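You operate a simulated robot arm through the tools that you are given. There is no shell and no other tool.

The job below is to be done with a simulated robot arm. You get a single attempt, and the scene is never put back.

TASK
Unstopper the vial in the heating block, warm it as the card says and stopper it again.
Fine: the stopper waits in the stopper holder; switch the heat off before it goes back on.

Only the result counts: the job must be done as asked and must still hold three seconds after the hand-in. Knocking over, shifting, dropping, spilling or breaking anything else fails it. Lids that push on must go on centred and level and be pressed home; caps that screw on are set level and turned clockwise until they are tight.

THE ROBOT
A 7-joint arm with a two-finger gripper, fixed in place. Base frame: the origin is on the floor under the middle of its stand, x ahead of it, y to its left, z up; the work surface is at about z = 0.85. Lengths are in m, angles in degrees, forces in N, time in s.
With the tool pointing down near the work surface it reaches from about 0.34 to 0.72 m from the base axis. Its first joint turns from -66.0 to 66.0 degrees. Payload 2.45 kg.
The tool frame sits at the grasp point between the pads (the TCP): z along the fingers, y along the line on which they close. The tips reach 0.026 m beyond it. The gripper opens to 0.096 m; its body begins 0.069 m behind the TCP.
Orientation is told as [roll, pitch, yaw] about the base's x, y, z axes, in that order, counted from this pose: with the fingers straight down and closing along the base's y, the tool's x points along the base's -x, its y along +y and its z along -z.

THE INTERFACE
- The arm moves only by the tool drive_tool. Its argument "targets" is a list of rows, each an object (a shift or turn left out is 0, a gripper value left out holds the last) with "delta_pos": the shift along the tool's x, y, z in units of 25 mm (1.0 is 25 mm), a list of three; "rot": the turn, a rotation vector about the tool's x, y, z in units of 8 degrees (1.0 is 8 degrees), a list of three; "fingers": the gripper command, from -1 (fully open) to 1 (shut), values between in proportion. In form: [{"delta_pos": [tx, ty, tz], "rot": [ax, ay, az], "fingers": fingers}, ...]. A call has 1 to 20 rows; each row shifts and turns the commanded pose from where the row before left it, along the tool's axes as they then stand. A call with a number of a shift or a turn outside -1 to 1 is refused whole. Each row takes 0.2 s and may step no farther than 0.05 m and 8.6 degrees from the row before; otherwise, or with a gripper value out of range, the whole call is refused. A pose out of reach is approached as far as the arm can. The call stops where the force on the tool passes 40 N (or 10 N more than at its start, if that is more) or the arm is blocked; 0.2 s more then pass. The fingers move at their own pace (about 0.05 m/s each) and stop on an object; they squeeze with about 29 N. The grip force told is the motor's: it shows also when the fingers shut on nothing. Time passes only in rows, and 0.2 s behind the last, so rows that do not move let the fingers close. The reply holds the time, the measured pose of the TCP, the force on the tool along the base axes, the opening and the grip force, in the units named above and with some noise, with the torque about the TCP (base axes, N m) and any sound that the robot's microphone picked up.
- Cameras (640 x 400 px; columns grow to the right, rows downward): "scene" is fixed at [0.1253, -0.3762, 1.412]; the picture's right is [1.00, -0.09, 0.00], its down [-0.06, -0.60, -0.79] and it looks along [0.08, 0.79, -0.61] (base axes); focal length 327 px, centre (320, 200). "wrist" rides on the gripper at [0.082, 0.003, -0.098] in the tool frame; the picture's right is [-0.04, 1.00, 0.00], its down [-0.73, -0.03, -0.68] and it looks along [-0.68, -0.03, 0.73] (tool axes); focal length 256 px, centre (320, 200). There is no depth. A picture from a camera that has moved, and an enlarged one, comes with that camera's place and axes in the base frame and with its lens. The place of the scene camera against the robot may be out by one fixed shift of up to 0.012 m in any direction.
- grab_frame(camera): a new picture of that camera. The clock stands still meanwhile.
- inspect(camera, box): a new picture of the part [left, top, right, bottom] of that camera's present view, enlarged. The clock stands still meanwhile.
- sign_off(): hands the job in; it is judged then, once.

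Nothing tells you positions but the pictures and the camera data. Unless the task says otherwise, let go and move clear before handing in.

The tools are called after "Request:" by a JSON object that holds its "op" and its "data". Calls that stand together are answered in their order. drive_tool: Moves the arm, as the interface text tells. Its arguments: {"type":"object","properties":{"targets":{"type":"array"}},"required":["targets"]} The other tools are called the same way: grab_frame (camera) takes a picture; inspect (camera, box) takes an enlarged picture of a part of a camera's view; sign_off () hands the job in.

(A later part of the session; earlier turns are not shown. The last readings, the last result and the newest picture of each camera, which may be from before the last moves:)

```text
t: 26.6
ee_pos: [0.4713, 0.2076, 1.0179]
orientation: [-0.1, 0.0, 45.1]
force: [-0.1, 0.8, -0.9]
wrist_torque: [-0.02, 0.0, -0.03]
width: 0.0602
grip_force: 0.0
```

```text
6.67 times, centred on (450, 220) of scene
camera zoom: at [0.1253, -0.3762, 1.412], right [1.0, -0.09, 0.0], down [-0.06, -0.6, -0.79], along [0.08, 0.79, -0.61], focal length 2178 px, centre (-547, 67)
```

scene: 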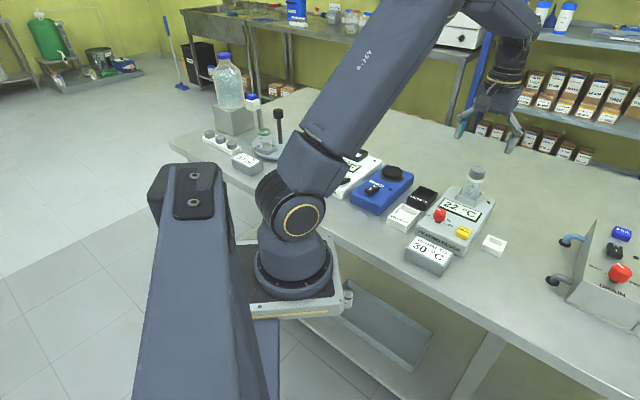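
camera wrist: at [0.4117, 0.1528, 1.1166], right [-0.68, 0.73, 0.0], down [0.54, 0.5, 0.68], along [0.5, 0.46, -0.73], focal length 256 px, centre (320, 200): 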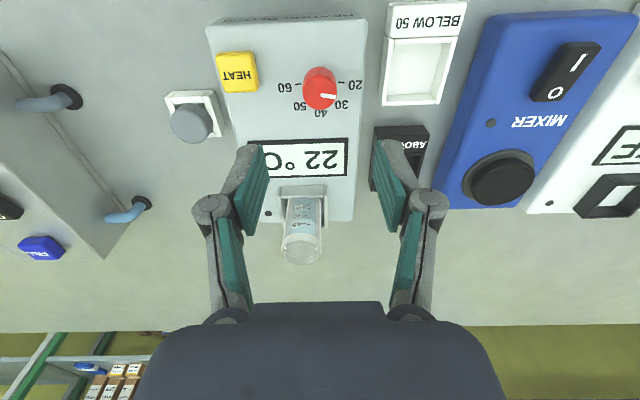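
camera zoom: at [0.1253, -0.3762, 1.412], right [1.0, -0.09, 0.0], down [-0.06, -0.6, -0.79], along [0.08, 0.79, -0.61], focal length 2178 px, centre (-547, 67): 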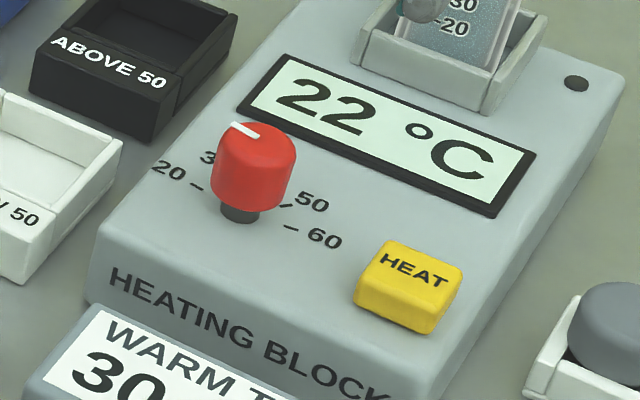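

The knob axis is at about (0.464, 0.2005), with its top near z 0.925 and a diameter of about 25 mm. Its pointer is at 20, and the scale runs roughly 40° per 10 °C. I will centre on it, come partway down and check.

Request:
{"op": "drive_tool", "data": {"targets": [{"delta_pos": [0.452, -0.016, 0], "fingers": -0.05}, {"delta_pos": [0, 0, 0.58]}, {"delta_pos": [0, 0, 0.58]}, {"delta_pos": [0, 0, 0.58]}, {"delta_pos": [0, 0, 0.5]}, {}]}}

Request:
{"op": "inspect", "data": {"camera": "wrist", "box": [240, 60, 400, 200]}}

Request:
{"op": "inspect", "data": {"camera": "scene", "box": [410, 180, 480, 240]}}

```text
t: 28.0
ee_pos: [0.465, 0.2002, 0.9626]
orientation: [0.0, 0.1, 45.1]
force: [-0.6, 0.0, -0.9]
wrist_torque: [-0.04, -0.03, 0.0]
width: 0.0502
grip_force: 0.0
```

```text
2.86 times, centred on (320, 130) of wrist
camera zoom: at [0.405, 0.1443, 1.0608], right [-0.68, 0.73, 0.0], down [0.54, 0.5, 0.68], along [0.5, 0.46, -0.73], focal length 731 px, centre (320, 400)
```

zoom: 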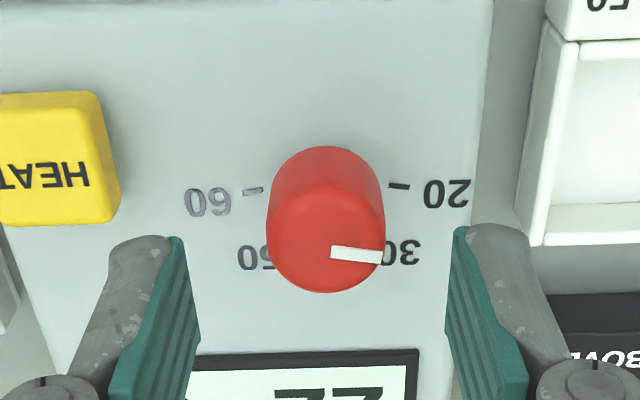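

```text
6.67 times, centred on (445, 210) of scene
camera zoom: at [0.1253, -0.3762, 1.412], right [1.0, -0.09, 0.0], down [-0.06, -0.6, -0.79], along [0.08, 0.79, -0.61], focal length 2178 px, centre (-513, 133)
```

zoom: 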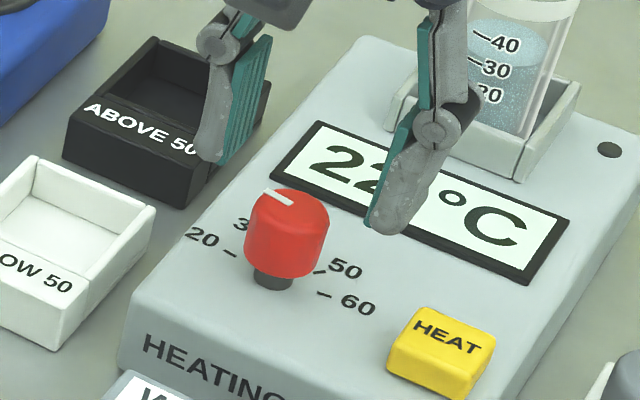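

The knob is about 1 mm off to one side and 1.5 mm nearer the robot. I will correct that and lower so the pads cover the red body, then check before closing.

Request:
{"op": "drive_tool", "data": {"targets": [{"delta_pos": [0.056, 0.032, 0]}, {"delta_pos": [0, 0, 0.31]}, {"delta_pos": [0, 0, 0.31]}, {"delta_pos": [0, 0, 0.31]}, {"delta_pos": [0, 0, 0.31]}, {}]}}

Request:
{"op": "inspect", "data": {"camera": "wrist", "box": [240, 60, 400, 200]}}

Request:
{"op": "inspect", "data": {"camera": "scene", "box": [410, 180, 480, 240]}}

```text
t: 29.4
ee_pos: [0.4638, 0.1983, 0.9295]
orientation: [0.0, 0.1, 45.1]
force: [0.2, -0.5, -0.2]
wrist_torque: [0.03, 0.03, 0.0]
width: 0.0504
grip_force: 0.1
```

```text
2.86 times, centred on (320, 130) of wrist
camera zoom: at [0.4033, 0.1433, 1.0292], right [-0.68, 0.73, 0.0], down [0.54, 0.5, 0.68], along [0.5, 0.46, -0.73], focal length 731 px, centre (320, 400)
```

zoom: 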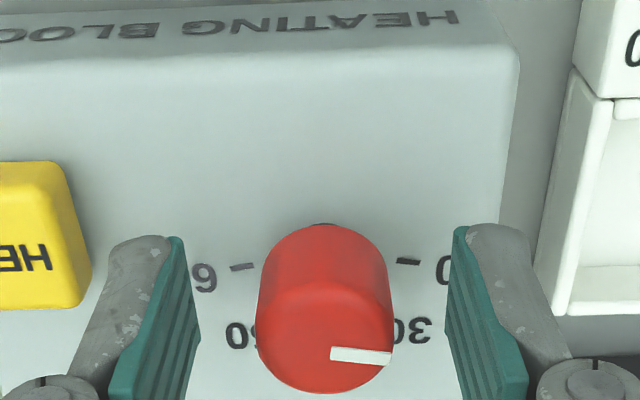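

```text
6.67 times, centred on (445, 210) of scene
camera zoom: at [0.1253, -0.3762, 1.412], right [1.0, -0.09, 0.0], down [-0.06, -0.6, -0.79], along [0.08, 0.79, -0.61], focal length 2178 px, centre (-513, 133)
```

zoom: 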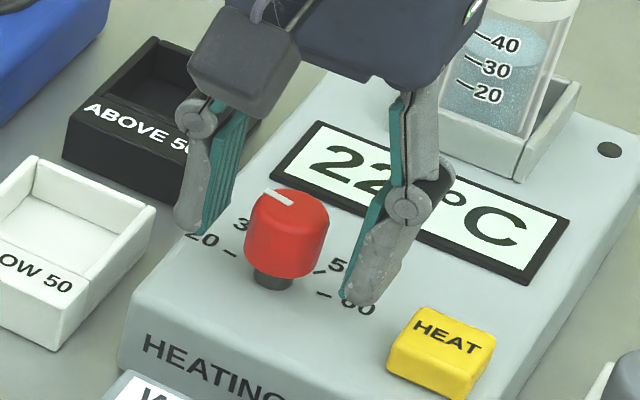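

The knob is centred between the pads with the tips around its red body. I will close, turn clockwise by about 39°, open and check the pointer.

Request:
{"op": "drive_tool", "data": {"targets": [{"delta_pos": [0, 0.02, 0]}, {"fingers": 1}, {}, {}, {}]}}

Request:
{"op": "inspect", "data": {"camera": "wrist", "box": [240, 60, 400, 200]}}

```text
t: 30.6
ee_pos: [0.4616, 0.198, 0.9311]
orientation: [0.0, 0.0, 45.1]
force: [-1.0, 0.6, -0.6]
wrist_torque: [0.03, -0.04, -0.03]
width: 0.0254
grip_force: 44.9
```

```text
2.86 times, centred on (320, 130) of wrist
camera zoom: at [0.4028, 0.1439, 1.0293], right [-0.68, 0.73, 0.0], down [0.54, 0.5, 0.68], along [0.5, 0.46, -0.73], focal length 731 px, centre (320, 400)
```

zoom: 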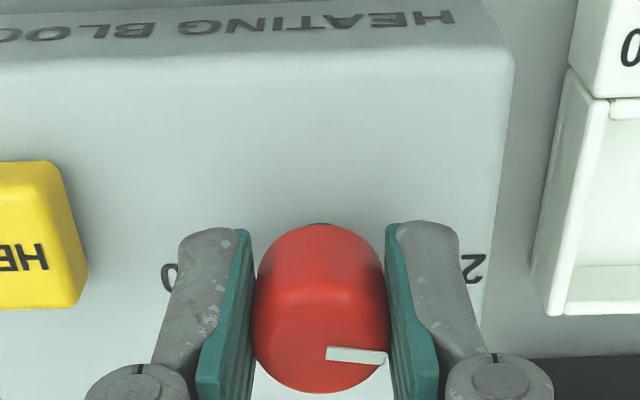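

The knob is gripped at 25.4 mm with almost no side force. I will turn clockwise 39°.

Request:
{"op": "drive_tool", "data": {"targets": [{"rot": [0, 0, 0.65]}, {"rot": [0, 0, 0.65]}, {"rot": [0, 0, 0.65]}, {"rot": [0, 0, 0.65]}, {"rot": [0, 0, 0.65]}, {"rot": [0, 0, 0.65]}, {"rot": [0, 0, 0.65]}, {"rot": [0, 0, 0.325]}, {}, {}]}}

Request:
{"op": "inspect", "data": {"camera": "wrist", "box": [240, 60, 400, 200]}}

Request:
{"op": "inspect", "data": {"camera": "scene", "box": [410, 180, 480, 240]}}

```text
t: 32.8
ee_pos: [0.4613, 0.2008, 0.929]
orientation: [0.2, 0.0, 6.1]
force: [-8.4, 12.1, 7.2]
wrist_torque: [0.3, 0.52, 0.02]
width: 0.0254
grip_force: 45.3
```

```text
2.86 times, centred on (320, 130) of wrist
camera zoom: at [0.3806, 0.1951, 1.0293], right [-0.07, 1.0, 0.0], down [0.73, 0.05, 0.68], along [0.68, 0.05, -0.73], focal length 731 px, centre (320, 400)
```

zoom: 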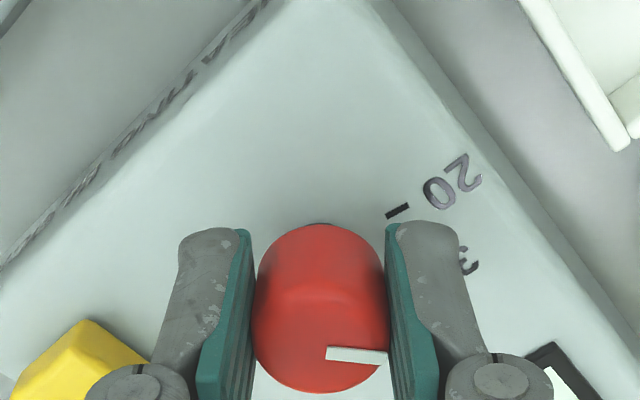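

```text
6.67 times, centred on (445, 210) of scene
camera zoom: at [0.125, -0.3759, 1.4121], right [1.0, -0.09, 0.0], down [-0.06, -0.6, -0.79], along [0.08, 0.79, -0.61], focal length 2178 px, centre (-513, 133)
```

zoom: 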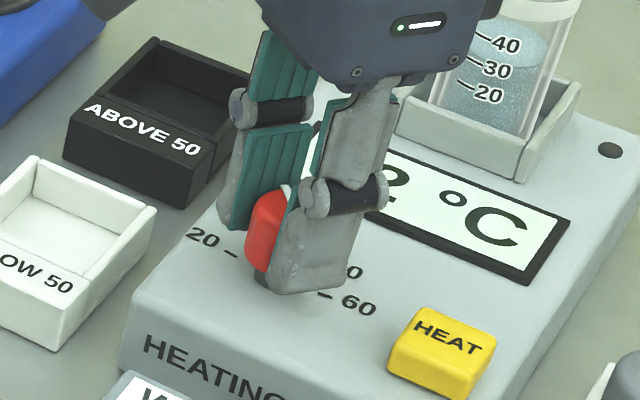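

The knob turned with the gripper and the pointer kept its place between the pads. I will release, lift and rotate back to yaw 45° to check the setting from above.

Request:
{"op": "drive_tool", "data": {"targets": [{"fingers": -0.05}, {}, {}, {"delta_pos": [0, 0, -0.5]}, {"delta_pos": [0, 0, -0.8]}, {"delta_pos": [0, 0, -0.8]}, {"delta_pos": [0, 0, -0.8]}, {"rot": [0, 0, -0.975]}, {"rot": [0, 0, -0.975]}, {"rot": [0, 0, -0.975]}, {"rot": [0, 0, -0.975]}, {"rot": [0, 0, -0.975]}, {}]}}

Request:
{"op": "inspect", "data": {"camera": "wrist", "box": [240, 50, 400, 190]}}

Request:
{"op": "inspect", "data": {"camera": "scene", "box": [410, 180, 480, 240]}}

```text
t: 35.6
ee_pos: [0.463, 0.2004, 1.0025]
orientation: [0.0, -0.1, 45.3]
force: [-0.4, -0.7, -0.2]
wrist_torque: [0.0, 0.01, 0.01]
width: 0.0503
grip_force: 0.0
```

```text
2.86 times, centred on (320, 120) of wrist
camera zoom: at [0.4028, 0.1441, 1.1018], right [-0.68, 0.73, 0.0], down [0.54, 0.5, 0.68], along [0.5, 0.46, -0.73], focal length 731 px, centre (320, 429)
```

zoom: 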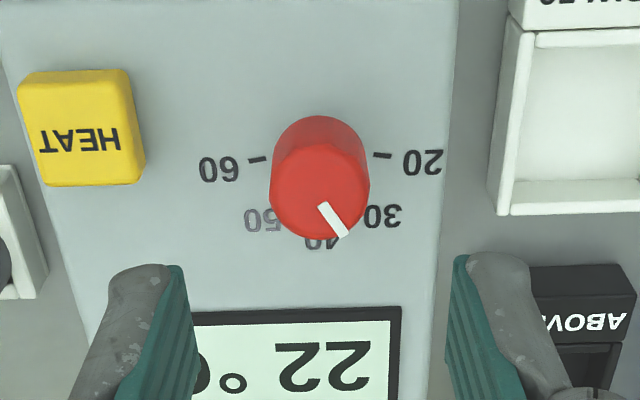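

```text
6.67 times, centred on (445, 210) of scene
camera zoom: at [0.1253, -0.3762, 1.412], right [1.0, -0.09, 0.0], down [-0.06, -0.6, -0.79], along [0.08, 0.79, -0.61], focal length 2178 px, centre (-513, 133)
```

zoom: 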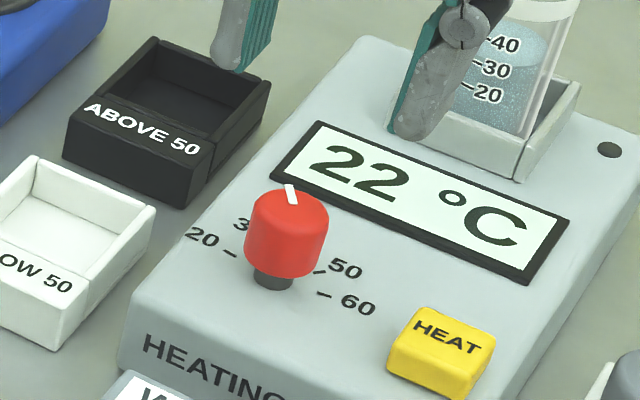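

The pointer has moved close to 30. I want a more vertical view to see the 30 tick itself, so I will shift the camera forward.

Request:
{"op": "drive_tool", "data": {"targets": [{"delta_pos": [-0.5, 0, -0.4]}, {"delta_pos": [-0.5, 0, -0.4]}, {"delta_pos": [-0.5, 0, 0]}, {"delta_pos": [-0.5, 0, 0]}, {"delta_pos": [-0.2, 0, 0]}, {}]}}

Request:
{"op": "inspect", "data": {"camera": "wrist", "box": [280, 0, 360, 50]}}

Request:
{"op": "inspect", "data": {"camera": "wrist", "box": [240, 0, 400, 100]}}

```text
t: 37.0
ee_pos: [0.5015, 0.2392, 1.0218]
orientation: [0.1, -0.1, 45.2]
force: [-0.3, 0.8, 0.2]
wrist_torque: [-0.01, -0.01, 0.0]
width: 0.0503
grip_force: 0.1
```

```text
8.00 times, centred on (320, 25) of wrist
camera zoom: at [0.4418, 0.1833, 1.1221], right [-0.68, 0.73, 0.0], down [0.54, 0.5, 0.68], along [0.5, 0.46, -0.73], focal length 2048 px, centre (320, 1600)
```

zoom: 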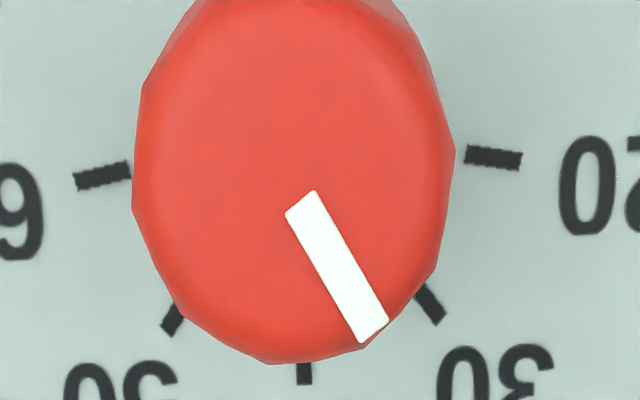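

```text
4.00 times, centred on (320, 50) of wrist
camera zoom: at [0.4418, 0.1833, 1.1221], right [-0.68, 0.73, 0.0], down [0.54, 0.5, 0.68], along [0.5, 0.46, -0.73], focal length 1024 px, centre (320, 800)
```

zoom: 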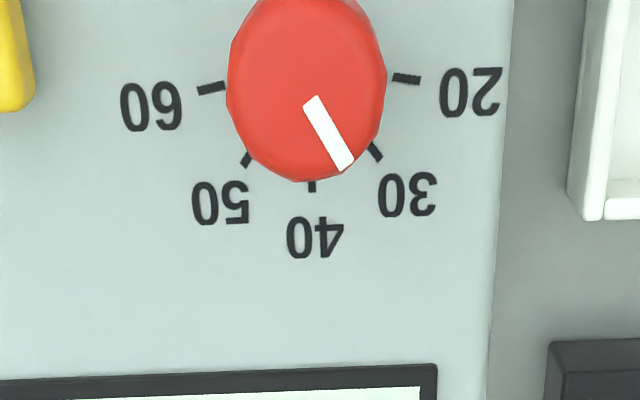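

The scale resolves to 40° per 10 °C, and the pointer is at about 32°, or roughly 8° past the 30 tick (which is at 40°). It was nudged on release, so I will re-grip better centred and turn it back about 8°.

Request:
{"op": "drive_tool", "data": {"targets": [{"delta_pos": [0.43, 0, 0]}, {"delta_pos": [0.43, 0, 0]}, {"delta_pos": [0.43, 0, 0]}, {"delta_pos": [0.43, 0, 0]}, {"delta_pos": [0.43, 0, 0]}, {"delta_pos": [0, 0, 0.6]}, {"delta_pos": [0, 0, 0.6]}, {"delta_pos": [0, 0, 0.6]}, {"delta_pos": [0, 0, 0.6]}, {"delta_pos": [0, 0, 0.6]}, {"delta_pos": [0, 0, 0.7]}, {}]}}

Request:
{"op": "inspect", "data": {"camera": "wrist", "box": [240, 60, 400, 200]}}

```text
t: 39.6
ee_pos: [0.4625, 0.2007, 0.9294]
orientation: [0.0, 0.0, 45.1]
force: [-0.6, 0.6, 0.1]
wrist_torque: [-0.01, 0.03, 0.01]
width: 0.0504
grip_force: 0.0
```

```text
2.86 times, centred on (320, 130) of wrist
camera zoom: at [0.4034, 0.1447, 1.0287], right [-0.68, 0.73, 0.0], down [0.54, 0.5, 0.68], along [0.5, 0.46, -0.73], focal length 731 px, centre (320, 400)
```

zoom: 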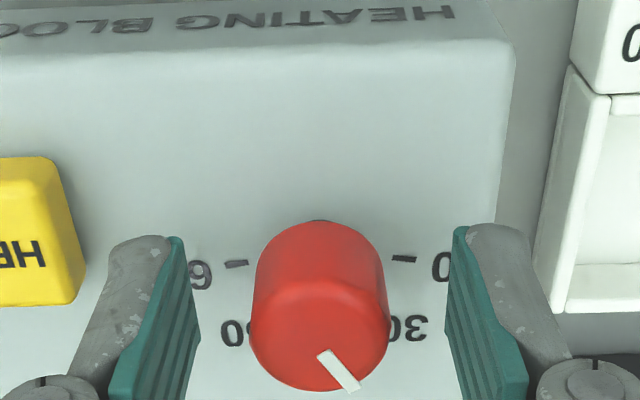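

The knob now sits central between the pads. I will grip it and read the force.

Request:
{"op": "drive_tool", "data": {"targets": [{"delta_pos": [0, -0.012, 0]}, {"fingers": 1}, {}, {}, {}]}}

Request:
{"op": "inspect", "data": {"camera": "wrist", "box": [280, 120, 370, 200]}}

```text
t: 40.8
ee_pos: [0.4638, 0.2008, 0.9295]
orientation: [0.0, 0.0, 45.2]
force: [0.0, 0.7, 0.3]
wrist_torque: [0.04, 0.06, 0.0]
width: 0.0255
grip_force: 44.7
```

```text
5.00 times, centred on (325, 160) of wrist
camera zoom: at [0.4036, 0.1447, 1.0289], right [-0.68, 0.73, 0.0], down [0.54, 0.5, 0.68], along [0.5, 0.46, -0.73], focal length 1280 px, centre (295, 400)
```

zoom: 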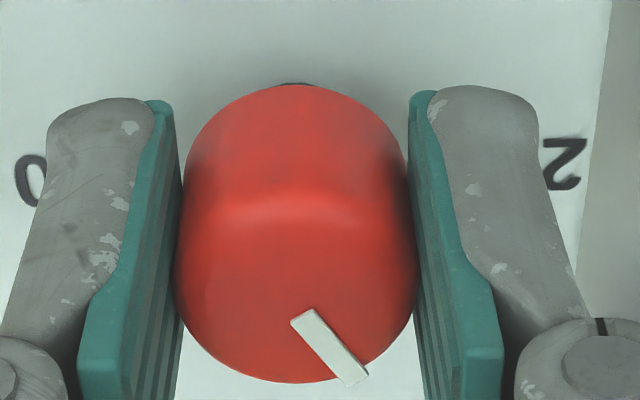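

The pointer reads about 33° here, so I need about 7.5° counter-clockwise. I will turn slowly and check the force before letting go.

Request:
{"op": "drive_tool", "data": {"targets": [{"rot": [0, 0, -0.32]}, {"rot": [0, 0, -0.32]}, {"rot": [0, 0, -0.32]}, {}, {}]}}

Request:
{"op": "inspect", "data": {"camera": "wrist", "box": [280, 120, 370, 200]}}

```text
t: 42.0
ee_pos: [0.4633, 0.2, 0.9289]
orientation: [0.0, 0.0, 52.7]
force: [2.6, -0.3, -4.4]
wrist_torque: [0.24, -0.27, 0.04]
width: 0.0251
grip_force: 44.7
```

```text
5.00 times, centred on (325, 160) of wrist
camera zoom: at [0.4116, 0.1371, 1.0289], right [-0.77, 0.64, 0.0], down [0.47, 0.57, 0.68], along [0.43, 0.52, -0.73], focal length 1280 px, centre (295, 400)
```

zoom: 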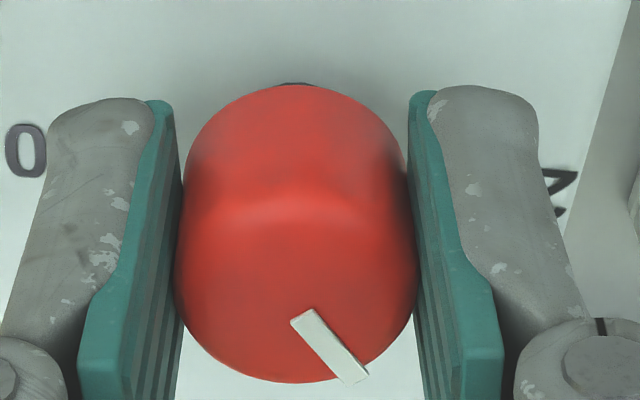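

The side force is small, so I will open gently in stages, lift and go to the vertical viewpoint.

Request:
{"op": "drive_tool", "data": {"targets": [{"fingers": 0.46}, {"fingers": 0.44}, {"fingers": 0.4}, {"fingers": 0.3}, {"fingers": 0.1}, {"fingers": -0.05}, {}, {"delta_pos": [0, 0, -0.3]}, {"delta_pos": [0, 0, -0.8]}, {"delta_pos": [0, 0, -0.8]}, {"delta_pos": [0, 0, -0.9]}, {"delta_pos": [0, 0, -0.9], "rot": [0, 0, 0.96]}, {"delta_pos": [-0.55, 0, 0]}, {"delta_pos": [-0.55, 0, 0]}, {"delta_pos": [-0.55, 0, 0]}, {"delta_pos": [-0.55, 0, 0]}, {}]}}

Request:
{"op": "inspect", "data": {"camera": "wrist", "box": [280, 0, 360, 50]}}

Request:
{"op": "inspect", "data": {"camera": "scene", "box": [410, 180, 510, 250]}}

```text
t: 45.6
ee_pos: [0.5022, 0.2394, 1.0226]
orientation: [0.1, 0.0, 45.1]
force: [1.2, -0.6, -0.3]
wrist_torque: [0.01, 0.03, -0.01]
width: 0.0505
grip_force: 0.0
```

```text
8.00 times, centred on (320, 25) of wrist
camera zoom: at [0.4422, 0.1844, 1.1217], right [-0.68, 0.73, 0.0], down [0.54, 0.5, 0.68], along [0.5, 0.46, -0.73], focal length 2048 px, centre (320, 1600)
```

zoom: 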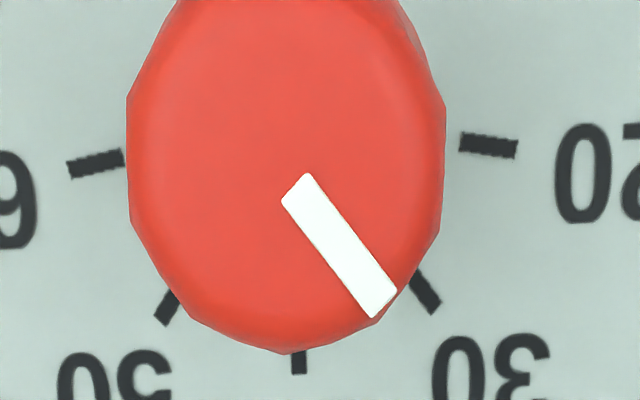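

```text
5.71 times, centred on (460, 215) of scene
camera zoom: at [0.1253, -0.3762, 1.412], right [1.0, -0.09, 0.0], down [-0.06, -0.6, -0.79], along [0.08, 0.79, -0.61], focal length 1867 px, centre (-480, 114)
```

zoom: 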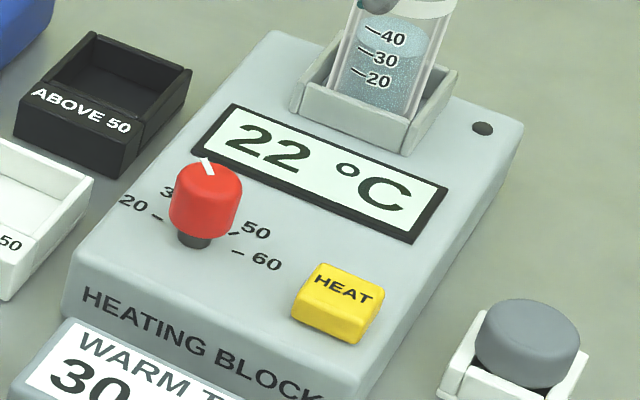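

The pointer now lies along the 30 tick, at about 40° as measured. Next is the HEAT button near (0.503, 0.149); I will close the fingers and move above it.

Request:
{"op": "drive_tool", "data": {"targets": [{"delta_pos": [0.634, -0.646, 0], "fingers": 1}, {"delta_pos": [0.634, -0.646, 0]}, {"delta_pos": [0.634, -0.646, 0]}, {"delta_pos": [0.634, -0.646, 0]}, {}, {}]}}

Request:
{"op": "inspect", "data": {"camera": "wrist", "box": [240, 50, 400, 190]}}

Request:
{"op": "inspect", "data": {"camera": "scene", "box": [420, 180, 520, 260]}}

```text
t: 47.0
ee_pos: [0.5025, 0.1477, 1.0235]
orientation: [0.0, 0.0, 45.2]
force: [1.2, -0.5, -0.6]
wrist_torque: [-0.02, 0.01, 0.02]
width: 0.0001
grip_force: 28.3
```

```text
2.86 times, centred on (320, 120) of wrist
camera zoom: at [0.4435, 0.0931, 1.1218], right [-0.68, 0.73, 0.0], down [0.54, 0.5, 0.68], along [0.5, 0.46, -0.73], focal length 731 px, centre (320, 429)
```

zoom: 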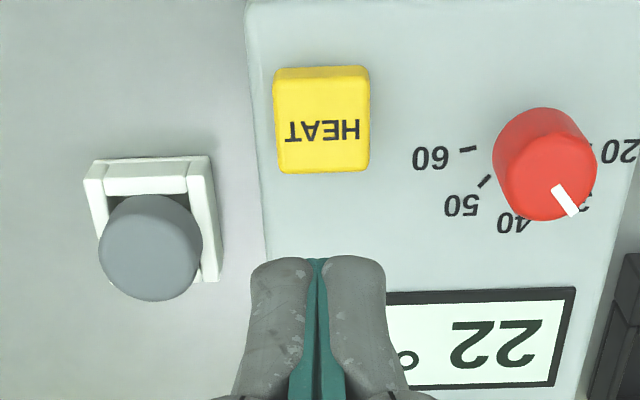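

```text
5.00 times, centred on (470, 220) of scene
camera zoom: at [0.1253, -0.3762, 1.412], right [1.0, -0.09, 0.0], down [-0.06, -0.6, -0.79], along [0.08, 0.79, -0.61], focal length 1633 px, centre (-430, 100)
```

zoom: 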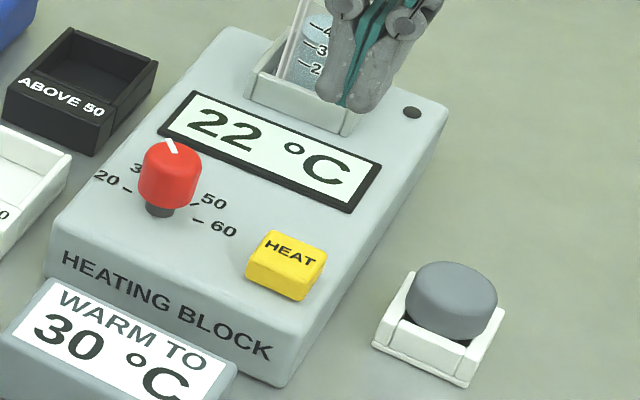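

The fingertips are centred over the HEAT button, whose top is about z 0.905. I will lower to just above it.

Request:
{"op": "drive_tool", "data": {"targets": [{"delta_pos": [0, 0, 0.8]}, {"delta_pos": [0, 0, 0.8]}, {"delta_pos": [0, 0, 0.8]}, {"delta_pos": [0, 0, 0.8]}, {}]}}

Request:
{"op": "inspect", "data": {"camera": "scene", "box": [420, 190, 520, 260]}}

Request:
{"op": "grab_frame", "data": {"camera": "wrist"}}

```text
t: 48.2
ee_pos: [0.5033, 0.1481, 0.941]
orientation: [-0.1, 0.1, 45.1]
force: [0.0, 0.5, 0.1]
wrist_torque: [0.01, -0.01, -0.01]
width: 0.0
grip_force: 28.2
```

```text
5.71 times, centred on (470, 225) of scene
camera zoom: at [0.1253, -0.3762, 1.412], right [1.0, -0.09, 0.0], down [-0.06, -0.6, -0.79], along [0.08, 0.79, -0.61], focal length 1867 px, centre (-537, 57)
```

zoom: 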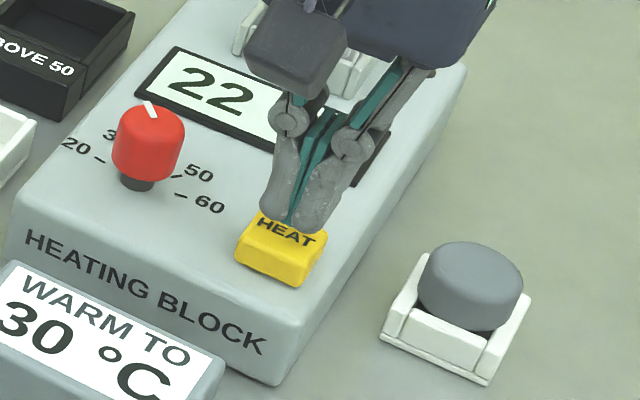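

```text
taken
camera wrist: at [0.4436, 0.093, 1.0415], right [-0.68, 0.73, 0.0], down [0.54, 0.5, 0.68], along [0.5, 0.46, -0.73], focal length 256 px, centre (320, 200)
```

wrist: 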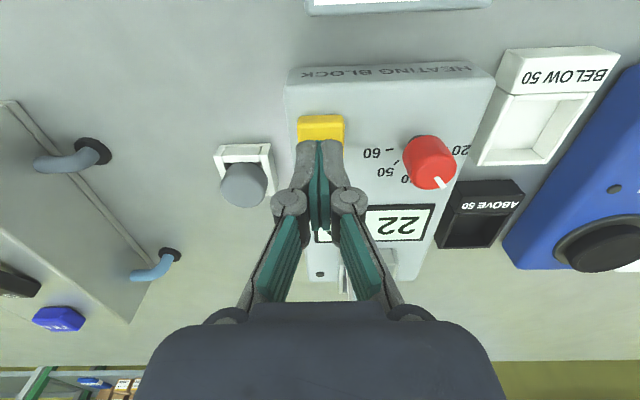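

The fingertips are right above the button and the display is still visible. I will press down slowly and watch the force and sound.

Request:
{"op": "drive_tool", "data": {"targets": [{"delta_pos": [0, 0, 0.08]}, {"delta_pos": [0, 0, 0.08]}, {"delta_pos": [0, 0, 0.08]}, {"delta_pos": [0, 0, 0.08]}, {"delta_pos": [0, 0, 0.08]}]}}

Request:
{"op": "inspect", "data": {"camera": "scene", "box": [420, 180, 520, 260]}}

```text
t: 49.4
ee_pos: [0.5031, 0.149, 0.9333]
orientation: [0.0, 0.0, 45.1]
force: [-0.3, 1.0, 0.3]
wrist_torque: [0.0, 0.01, -0.02]
width: 0.0001
grip_force: 28.5
```

```text
5.00 times, centred on (470, 220) of scene
camera zoom: at [0.1253, -0.3762, 1.412], right [1.0, -0.09, 0.0], down [-0.06, -0.6, -0.79], along [0.08, 0.79, -0.61], focal length 1633 px, centre (-430, 100)
```

zoom: 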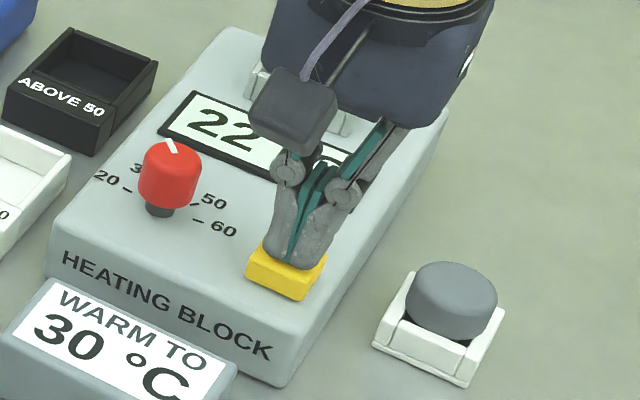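

The tips are just about to touch the button and there is no force yet. I will press a few millimetres more.

Request:
{"op": "drive_tool", "data": {"targets": [{"delta_pos": [0, 0, 0.06]}, {"delta_pos": [0, 0, 0.06]}, {"delta_pos": [0, 0, 0.06]}]}}

Request:
{"op": "inspect", "data": {"camera": "scene", "box": [420, 180, 520, 260]}}

```text
t: 50.2
ee_pos: [0.5031, 0.1488, 0.9286]
orientation: [0.0, 0.0, 45.0]
force: [-0.1, -0.3, 1.6]
wrist_torque: [-0.01, 0.02, -0.02]
width: 0.0059
grip_force: 28.4
```

```text
5.00 times, centred on (470, 220) of scene
camera zoom: at [0.1253, -0.3762, 1.412], right [1.0, -0.09, 0.0], down [-0.06, -0.6, -0.79], along [0.08, 0.79, -0.61], focal length 1633 px, centre (-430, 100)
```

zoom: 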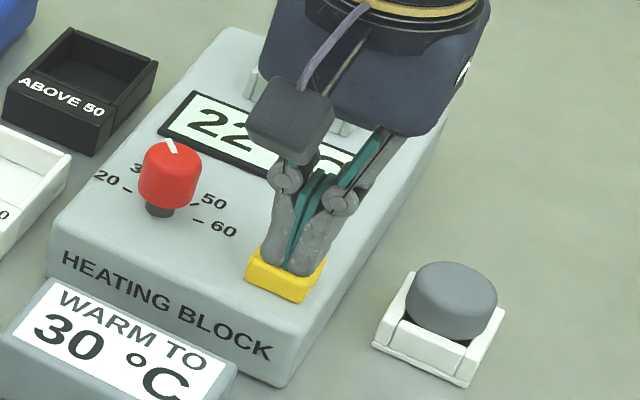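

There is light contact and the fingers have spread slightly. I will press a little further.

Request:
{"op": "drive_tool", "data": {"targets": [{"delta_pos": [0, 0, 0.05]}, {"delta_pos": [0, 0, 0.05]}]}}

Request:
{"op": "inspect", "data": {"camera": "scene", "box": [420, 180, 520, 260]}}

Request:
{"op": "grab_frame", "data": {"camera": "wrist"}}

```text
t: 50.8
ee_pos: [0.5043, 0.1477, 0.9264]
orientation: [0.0, 0.0, 45.1]
force: [0.9, 0.2, 3.1]
wrist_torque: [0.01, 0.03, 0.01]
width: 0.0062
grip_force: 28.3
heard: click
```

```text
5.00 times, centred on (470, 220) of scene
camera zoom: at [0.1253, -0.3762, 1.412], right [1.0, -0.09, 0.0], down [-0.06, -0.6, -0.79], along [0.08, 0.79, -0.61], focal length 1633 px, centre (-430, 100)
```

zoom: 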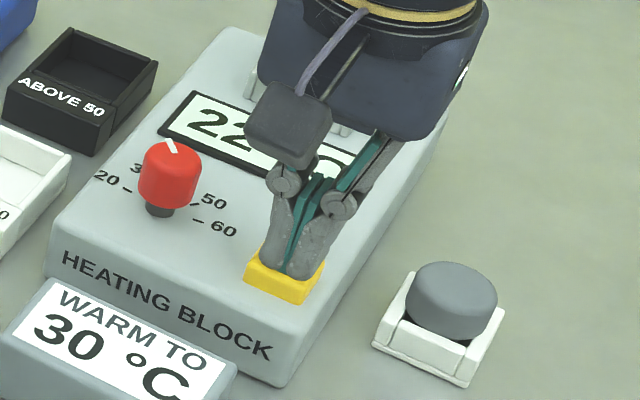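

```text
taken
camera wrist: at [0.444, 0.0931, 1.0252], right [-0.68, 0.73, 0.0], down [0.54, 0.5, 0.68], along [0.5, 0.46, -0.73], focal length 256 px, centre (320, 200)
```

wrist: 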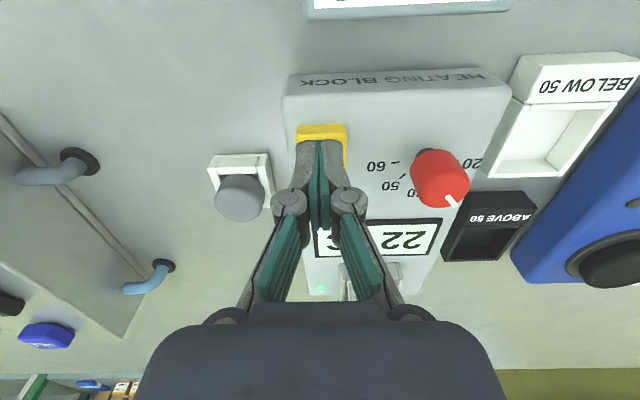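

I heard a click and the indicator lamp is now lit green, so the heat is on. I will lift off the button and watch the display.

Request:
{"op": "drive_tool", "data": {"targets": [{"delta_pos": [0, 0, -0.25]}, {"delta_pos": [0, 0, -0.25]}, {"delta_pos": [0, 0, -0.25]}]}}

Request:
{"op": "grab_frame", "data": {"camera": "wrist"}}

Request:
{"op": "inspect", "data": {"camera": "scene", "box": [420, 150, 520, 250]}}

```text
t: 51.6
ee_pos: [0.5034, 0.1482, 0.944]
orientation: [0.1, 0.0, 45.1]
force: [0.1, -0.9, 0.1]
wrist_torque: [-0.01, 0.05, -0.02]
width: 0.0
grip_force: 29.5
```

```text
taken
camera wrist: at [0.4439, 0.093, 1.0439], right [-0.68, 0.73, 0.0], down [0.54, 0.5, 0.68], along [0.5, 0.46, -0.73], focal length 256 px, centre (320, 200)
```

wrist: 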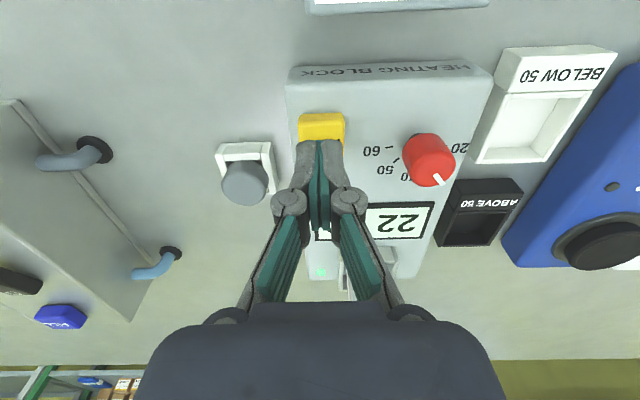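

```text
4.00 times, centred on (470, 200) of scene
camera zoom: at [0.1253, -0.3762, 1.412], right [1.0, -0.09, 0.0], down [-0.06, -0.6, -0.79], along [0.08, 0.79, -0.61], focal length 1307 px, centre (-280, 200)
```

zoom: 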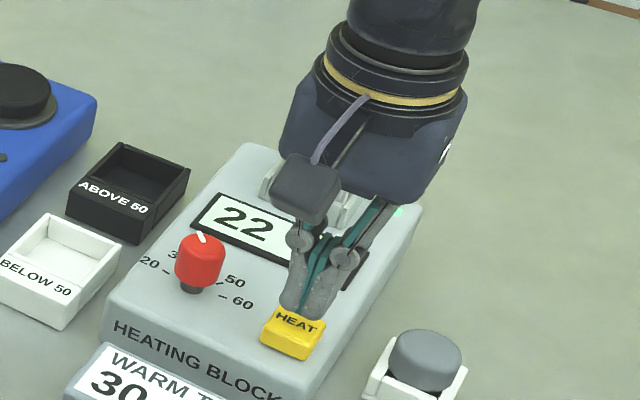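

The lamp is on and the display still reads 22. I will wait a couple of seconds and read again.

Request:
{"op": "drive_tool", "data": {"targets": [{}, {}, {}, {}, {}, {}, {}, {}, {}]}}

Request:
{"op": "inspect", "data": {"camera": "wrist", "box": [300, 190, 440, 290]}}

```text
t: 53.6
ee_pos: [0.5034, 0.1487, 0.9447]
orientation: [0.0, -0.1, 45.1]
force: [0.2, -0.8, -0.1]
wrist_torque: [0.02, 0.0, -0.01]
width: 0.0
grip_force: 28.3
```

```text
4.00 times, centred on (370, 240) of wrist
camera zoom: at [0.4438, 0.093, 1.0439], right [-0.68, 0.73, 0.0], down [0.54, 0.5, 0.68], along [0.5, 0.46, -0.73], focal length 1024 px, centre (120, 40)
```

zoom: 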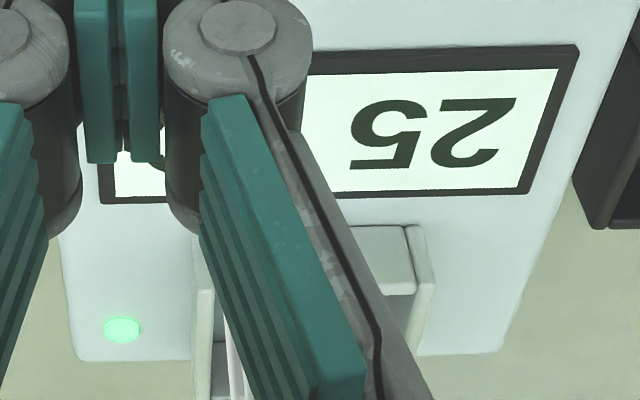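

It reads 25 after about 3 s, which is roughly 1 °C per second. I will keep waiting in short steps.

Request:
{"op": "drive_tool", "data": {"targets": [{}, {}, {}, {}, {}, {}, {}, {}, {}]}}

Request:
{"op": "inspect", "data": {"camera": "wrist", "box": [300, 190, 440, 290]}}

```text
t: 55.6
ee_pos: [0.5025, 0.1482, 0.9451]
orientation: [0.1, 0.0, 45.1]
force: [1.2, 0.0, -0.6]
wrist_torque: [-0.01, 0.02, -0.04]
width: 0.0001
grip_force: 28.2
```

```text
4.00 times, centred on (370, 240) of wrist
camera zoom: at [0.4438, 0.093, 1.0439], right [-0.68, 0.73, 0.0], down [0.54, 0.5, 0.68], along [0.5, 0.46, -0.73], focal length 1024 px, centre (120, 40)
```

zoom: 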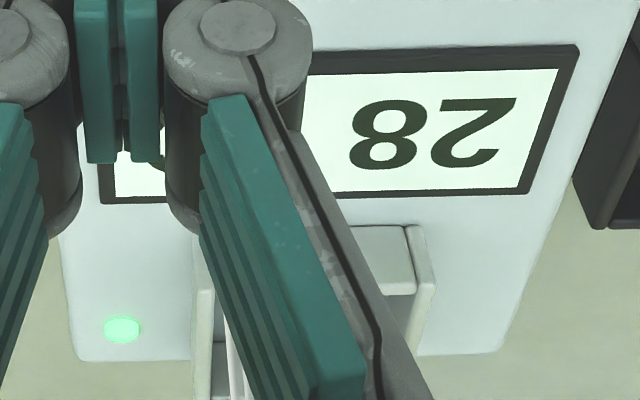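

It reads 28. I will wait about another second.

Request:
{"op": "drive_tool", "data": {"targets": [{}, {}, {}, {}]}}

Request:
{"op": "inspect", "data": {"camera": "wrist", "box": [300, 190, 440, 290]}}

```text
t: 56.6
ee_pos: [0.5039, 0.1502, 0.9462]
orientation: [0.0, -0.1, 45.1]
force: [0.5, 0.0, 0.9]
wrist_torque: [-0.03, -0.01, 0.03]
width: 0.0001
grip_force: 28.6
```

```text
4.00 times, centred on (370, 240) of wrist
camera zoom: at [0.4438, 0.093, 1.0439], right [-0.68, 0.73, 0.0], down [0.54, 0.5, 0.68], along [0.5, 0.46, -0.73], focal length 1024 px, centre (120, 40)
```

zoom: 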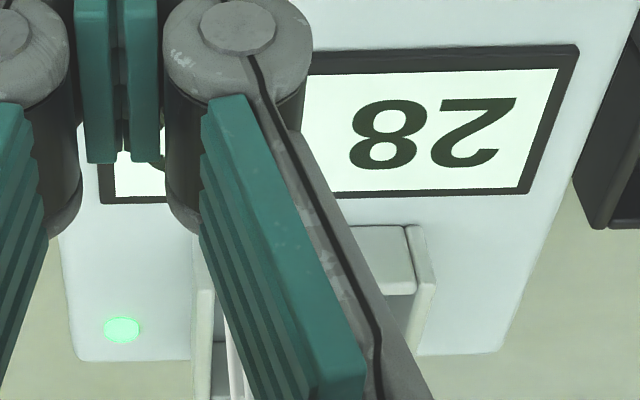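

It still reads 28 and is levelling towards the setpoint. I will wait further.

Request:
{"op": "drive_tool", "data": {"targets": [{}, {}, {}, {}, {}, {}, {}, {}, {}]}}

Request:
{"op": "inspect", "data": {"camera": "wrist", "box": [300, 190, 440, 290]}}

```text
t: 58.6
ee_pos: [0.5052, 0.15, 0.9453]
orientation: [-0.1, -0.1, 45.2]
force: [0.0, -0.5, -0.6]
wrist_torque: [-0.03, 0.01, 0.03]
width: 0.0001
grip_force: 28.5
```

```text
4.00 times, centred on (370, 240) of wrist
camera zoom: at [0.4438, 0.093, 1.0439], right [-0.68, 0.73, 0.0], down [0.54, 0.5, 0.68], along [0.5, 0.46, -0.73], focal length 1024 px, centre (120, 40)
```

zoom: 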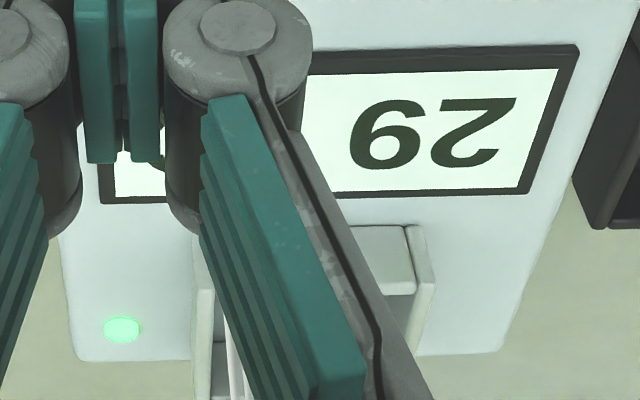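

It reads 29 and is approaching 30 slowly, as expected with the setpoint at 30. I will wait on.

Request:
{"op": "drive_tool", "data": {"targets": [{}, {}, {}, {}, {}, {}, {}, {}, {}]}}

Request:
{"op": "inspect", "data": {"camera": "wrist", "box": [300, 190, 440, 290]}}

```text
t: 60.6
ee_pos: [0.5026, 0.1481, 0.9457]
orientation: [-0.1, 0.1, 45.2]
force: [-0.1, -0.3, 0.3]
wrist_torque: [0.01, 0.0, -0.01]
width: 0.0
grip_force: 28.8
```

```text
4.00 times, centred on (370, 240) of wrist
camera zoom: at [0.4438, 0.093, 1.0439], right [-0.68, 0.73, 0.0], down [0.54, 0.5, 0.68], along [0.5, 0.46, -0.73], focal length 1024 px, centre (120, 40)
```

zoom: 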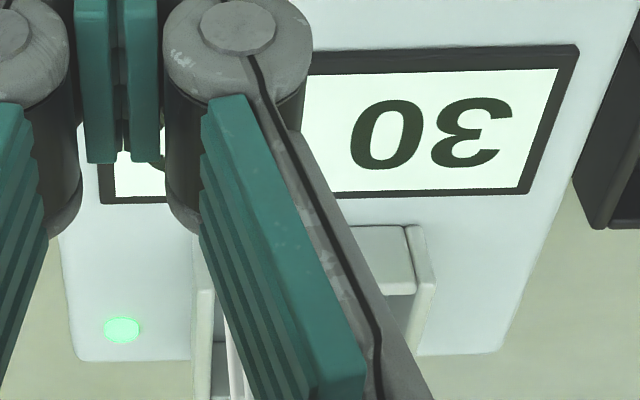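

The display reads 30. I will hold a moment to confirm it levels off there before switching the heat off.

Request:
{"op": "drive_tool", "data": {"targets": [{}, {}, {}, {}, {}, {}, {}, {}, {}]}}

Request:
{"op": "inspect", "data": {"camera": "wrist", "box": [300, 190, 440, 290]}}

```text
t: 62.6
ee_pos: [0.5037, 0.1488, 0.9451]
orientation: [0.0, 0.0, 45.2]
force: [-0.1, -0.2, -0.2]
wrist_torque: [0.04, 0.02, -0.01]
width: 0.0
grip_force: 28.3
```

```text
4.00 times, centred on (370, 240) of wrist
camera zoom: at [0.4438, 0.093, 1.0439], right [-0.68, 0.73, 0.0], down [0.54, 0.5, 0.68], along [0.5, 0.46, -0.73], focal length 1024 px, centre (120, 40)
```

zoom: 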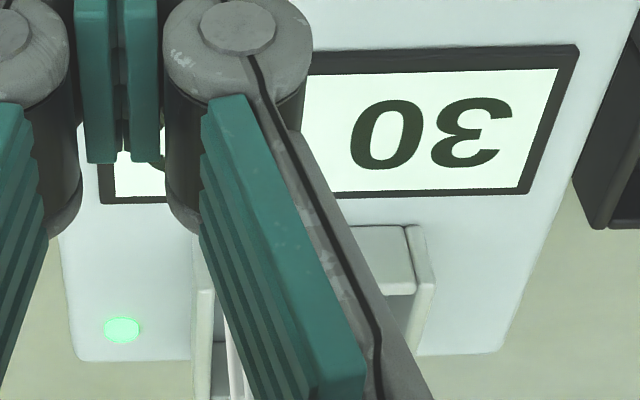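

The display holds steady at 30. I will press the button again to switch the heat off.

Request:
{"op": "drive_tool", "data": {"targets": [{"delta_pos": [0, 0, 0.25]}, {"delta_pos": [0, 0, 0.2]}, {"delta_pos": [0, 0, 0.1]}, {"delta_pos": [0, 0, 0.1]}, {"delta_pos": [0, 0, 0.05]}, {"delta_pos": [0, 0, 0.05]}]}}

Request:
{"op": "inspect", "data": {"camera": "wrist", "box": [290, 190, 450, 310]}}

```text
t: 64.0
ee_pos: [0.5041, 0.149, 0.9261]
orientation: [0.0, 0.0, 45.1]
force: [-0.5, -0.1, 1.9]
wrist_torque: [0.01, -0.02, -0.01]
width: 0.0059
grip_force: 28.5
heard: click
```

```text
3.33 times, centred on (370, 250) of wrist
camera zoom: at [0.4438, 0.0931, 1.0249], right [-0.68, 0.73, 0.0], down [0.54, 0.5, 0.68], along [0.5, 0.46, -0.73], focal length 853 px, centre (153, 33)
```

zoom: 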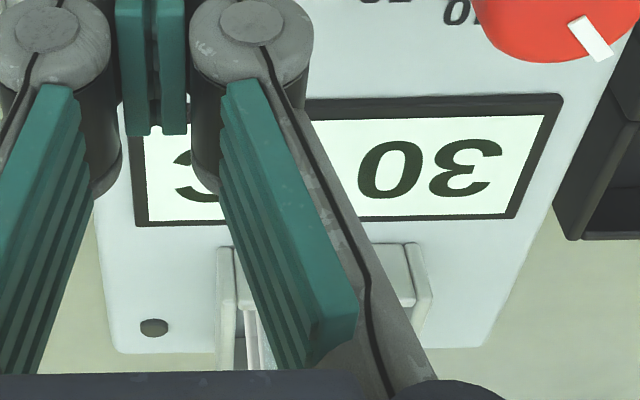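

The heat is off: I heard a click, the lamp is dark and the display reads 30. Now I will lift off and return above the stopper in the holder.

Request:
{"op": "drive_tool", "data": {"targets": [{"delta_pos": [0, 0, -0.3]}, {"delta_pos": [0, 0, -0.84]}, {"delta_pos": [0, 0, -0.84]}, {"delta_pos": [0, 0, -0.84]}, {"delta_pos": [0, 0, -0.84]}, {"delta_pos": [-0.473, -0.647, 0], "fingers": 0.125}, {"delta_pos": [-0.473, -0.647, 0]}, {"delta_pos": [-0.473, -0.647, 0]}, {"delta_pos": [-0.473, -0.647, 0]}, {}, {}]}}

Request:
{"op": "inspect", "data": {"camera": "wrist", "box": [240, 40, 400, 180]}}

Request:
{"op": "inspect", "data": {"camera": "scene", "box": [400, 150, 540, 270]}}

```text
t: 66.4
ee_pos: [0.5829, 0.1364, 1.0165]
orientation: [0.0, 0.0, 45.0]
force: [0.3, -0.4, 0.5]
wrist_torque: [-0.03, -0.07, 0.03]
width: 0.0419
grip_force: 0.1
```

```text
2.86 times, centred on (320, 110) of wrist
camera zoom: at [0.5235, 0.0807, 1.1161], right [-0.68, 0.73, 0.0], down [0.54, 0.5, 0.68], along [0.5, 0.46, -0.73], focal length 731 px, centre (320, 457)
```

zoom: 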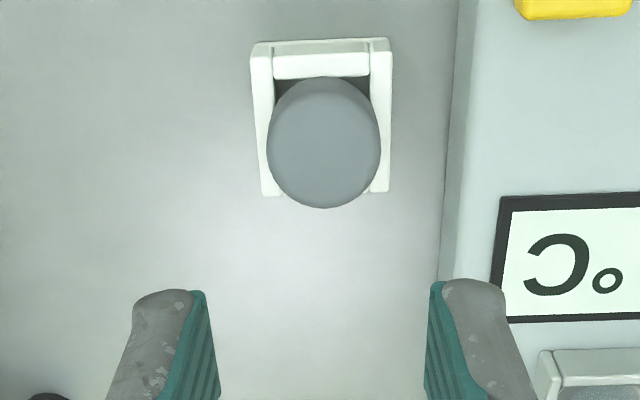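

```text
3.33 times, centred on (470, 210) of scene
camera zoom: at [0.1253, -0.3762, 1.412], right [1.0, -0.09, 0.0], down [-0.06, -0.6, -0.79], along [0.08, 0.79, -0.61], focal length 1089 px, centre (-180, 167)
```

zoom: 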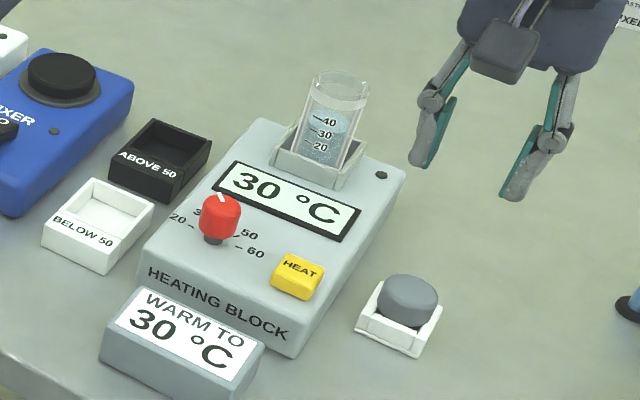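

The stopper is lined up under the gripper, where I left it. I will lower to the same height and close on it.

Request:
{"op": "drive_tool", "data": {"targets": [{"delta_pos": [0, 0, 0.8]}, {"delta_pos": [0, 0, 0.8]}, {"delta_pos": [0, 0, 0.8]}, {"delta_pos": [0, 0, 0.8]}, {"delta_pos": [0, 0, 0.8]}, {"delta_pos": [0, 0, 0.4]}, {"delta_pos": [0, 0, 0.2]}, {}, {}]}}

Request:
{"op": "inspect", "data": {"camera": "wrist", "box": [250, 80, 410, 220]}}

Request:
{"op": "inspect", "data": {"camera": "scene", "box": [470, 215, 530, 265]}}

```text
t: 68.4
ee_pos: [0.5822, 0.1358, 0.9014]
orientation: [0.0, 0.0, 45.2]
force: [0.0, -0.5, -0.3]
wrist_torque: [0.01, 0.03, 0.0]
width: 0.0421
grip_force: 0.0
```

```text
2.86 times, centred on (330, 150) of wrist
camera zoom: at [0.5228, 0.0803, 1.0011], right [-0.68, 0.73, 0.0], down [0.54, 0.5, 0.68], along [0.5, 0.46, -0.73], focal length 731 px, centre (291, 343)
```

zoom: 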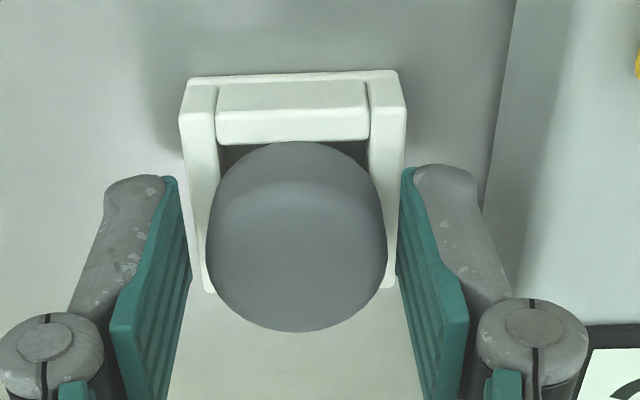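

```text
8.00 times, centred on (500, 240) of scene
camera zoom: at [0.1253, -0.3762, 1.412], right [1.0, -0.09, 0.0], down [-0.06, -0.6, -0.79], along [0.08, 0.79, -0.61], focal length 2613 px, centre (-1120, -120)
```

zoom: 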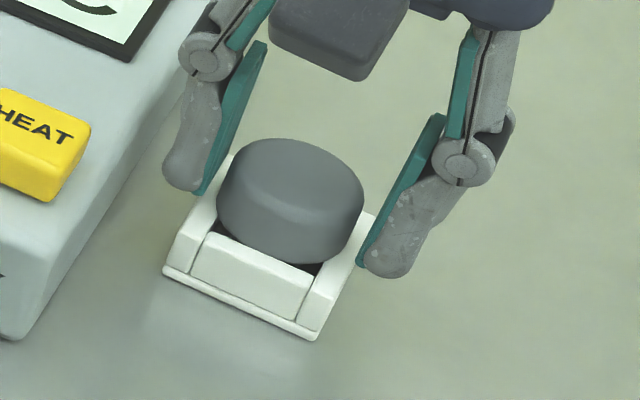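

The stopper is still seated and centred. I will close on it now and compare with the first grip.

Request:
{"op": "drive_tool", "data": {"targets": [{"fingers": 1}, {}, {}, {}]}}

Request:
{"op": "inspect", "data": {"camera": "wrist", "box": [250, 80, 390, 200]}}

```text
t: 69.4
ee_pos: [0.5819, 0.1363, 0.9018]
orientation: [0.0, -0.1, 45.0]
force: [0.5, -0.2, 0.1]
wrist_torque: [-0.01, 0.0, -0.04]
width: 0.0323
grip_force: 29.1
```

```text
3.33 times, centred on (320, 140) of wrist
camera zoom: at [0.5229, 0.0803, 1.0012], right [-0.68, 0.73, 0.0], down [0.54, 0.5, 0.68], along [0.5, 0.46, -0.73], focal length 853 px, centre (320, 400)
```

zoom: 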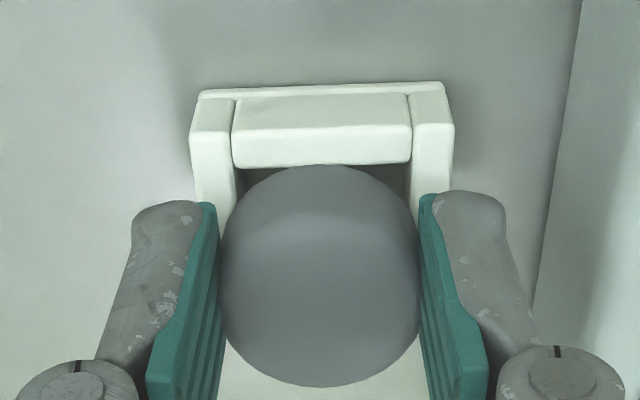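

The grip matches the first one within about 0.3 mm. I will lift the stopper straight out and carry it back above the vial.

Request:
{"op": "drive_tool", "data": {"targets": [{"delta_pos": [0, 0, -0.2]}, {"delta_pos": [0, 0, -0.4]}, {"delta_pos": [0, 0, -0.8]}, {"delta_pos": [0, 0, -0.8]}, {"delta_pos": [0, 0, -0.8]}, {"delta_pos": [0, 0, -0.8]}, {"delta_pos": [0, 0, -0.8]}, {"delta_pos": [0, 0, -0.8]}, {"delta_pos": [0, 0, -0.8]}, {"delta_pos": [0, 0, -0.14]}, {}]}}

Request:
{"op": "inspect", "data": {"camera": "scene", "box": [430, 150, 560, 260]}}

```text
t: 71.8
ee_pos: [0.5823, 0.1367, 1.0601]
orientation: [-0.1, 0.0, 45.0]
force: [-0.1, 0.6, -0.2]
wrist_torque: [-0.02, -0.02, 0.0]
width: 0.0325
grip_force: 29.3
```

```text
3.64 times, centred on (495, 205) of scene
camera zoom: at [0.1253, -0.3762, 1.412], right [1.0, -0.09, 0.0], down [-0.06, -0.6, -0.79], along [0.08, 0.79, -0.61], focal length 1188 px, centre (-316, 182)
```

zoom: 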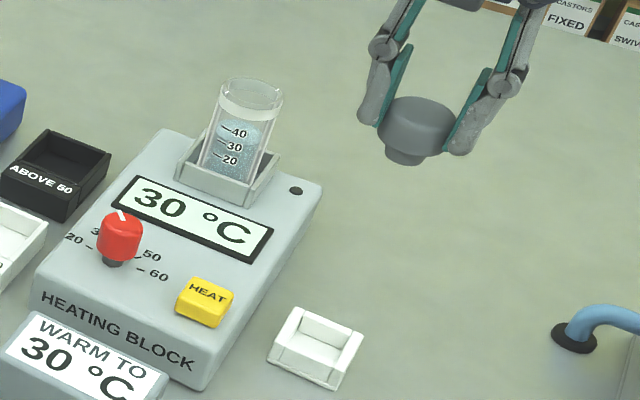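

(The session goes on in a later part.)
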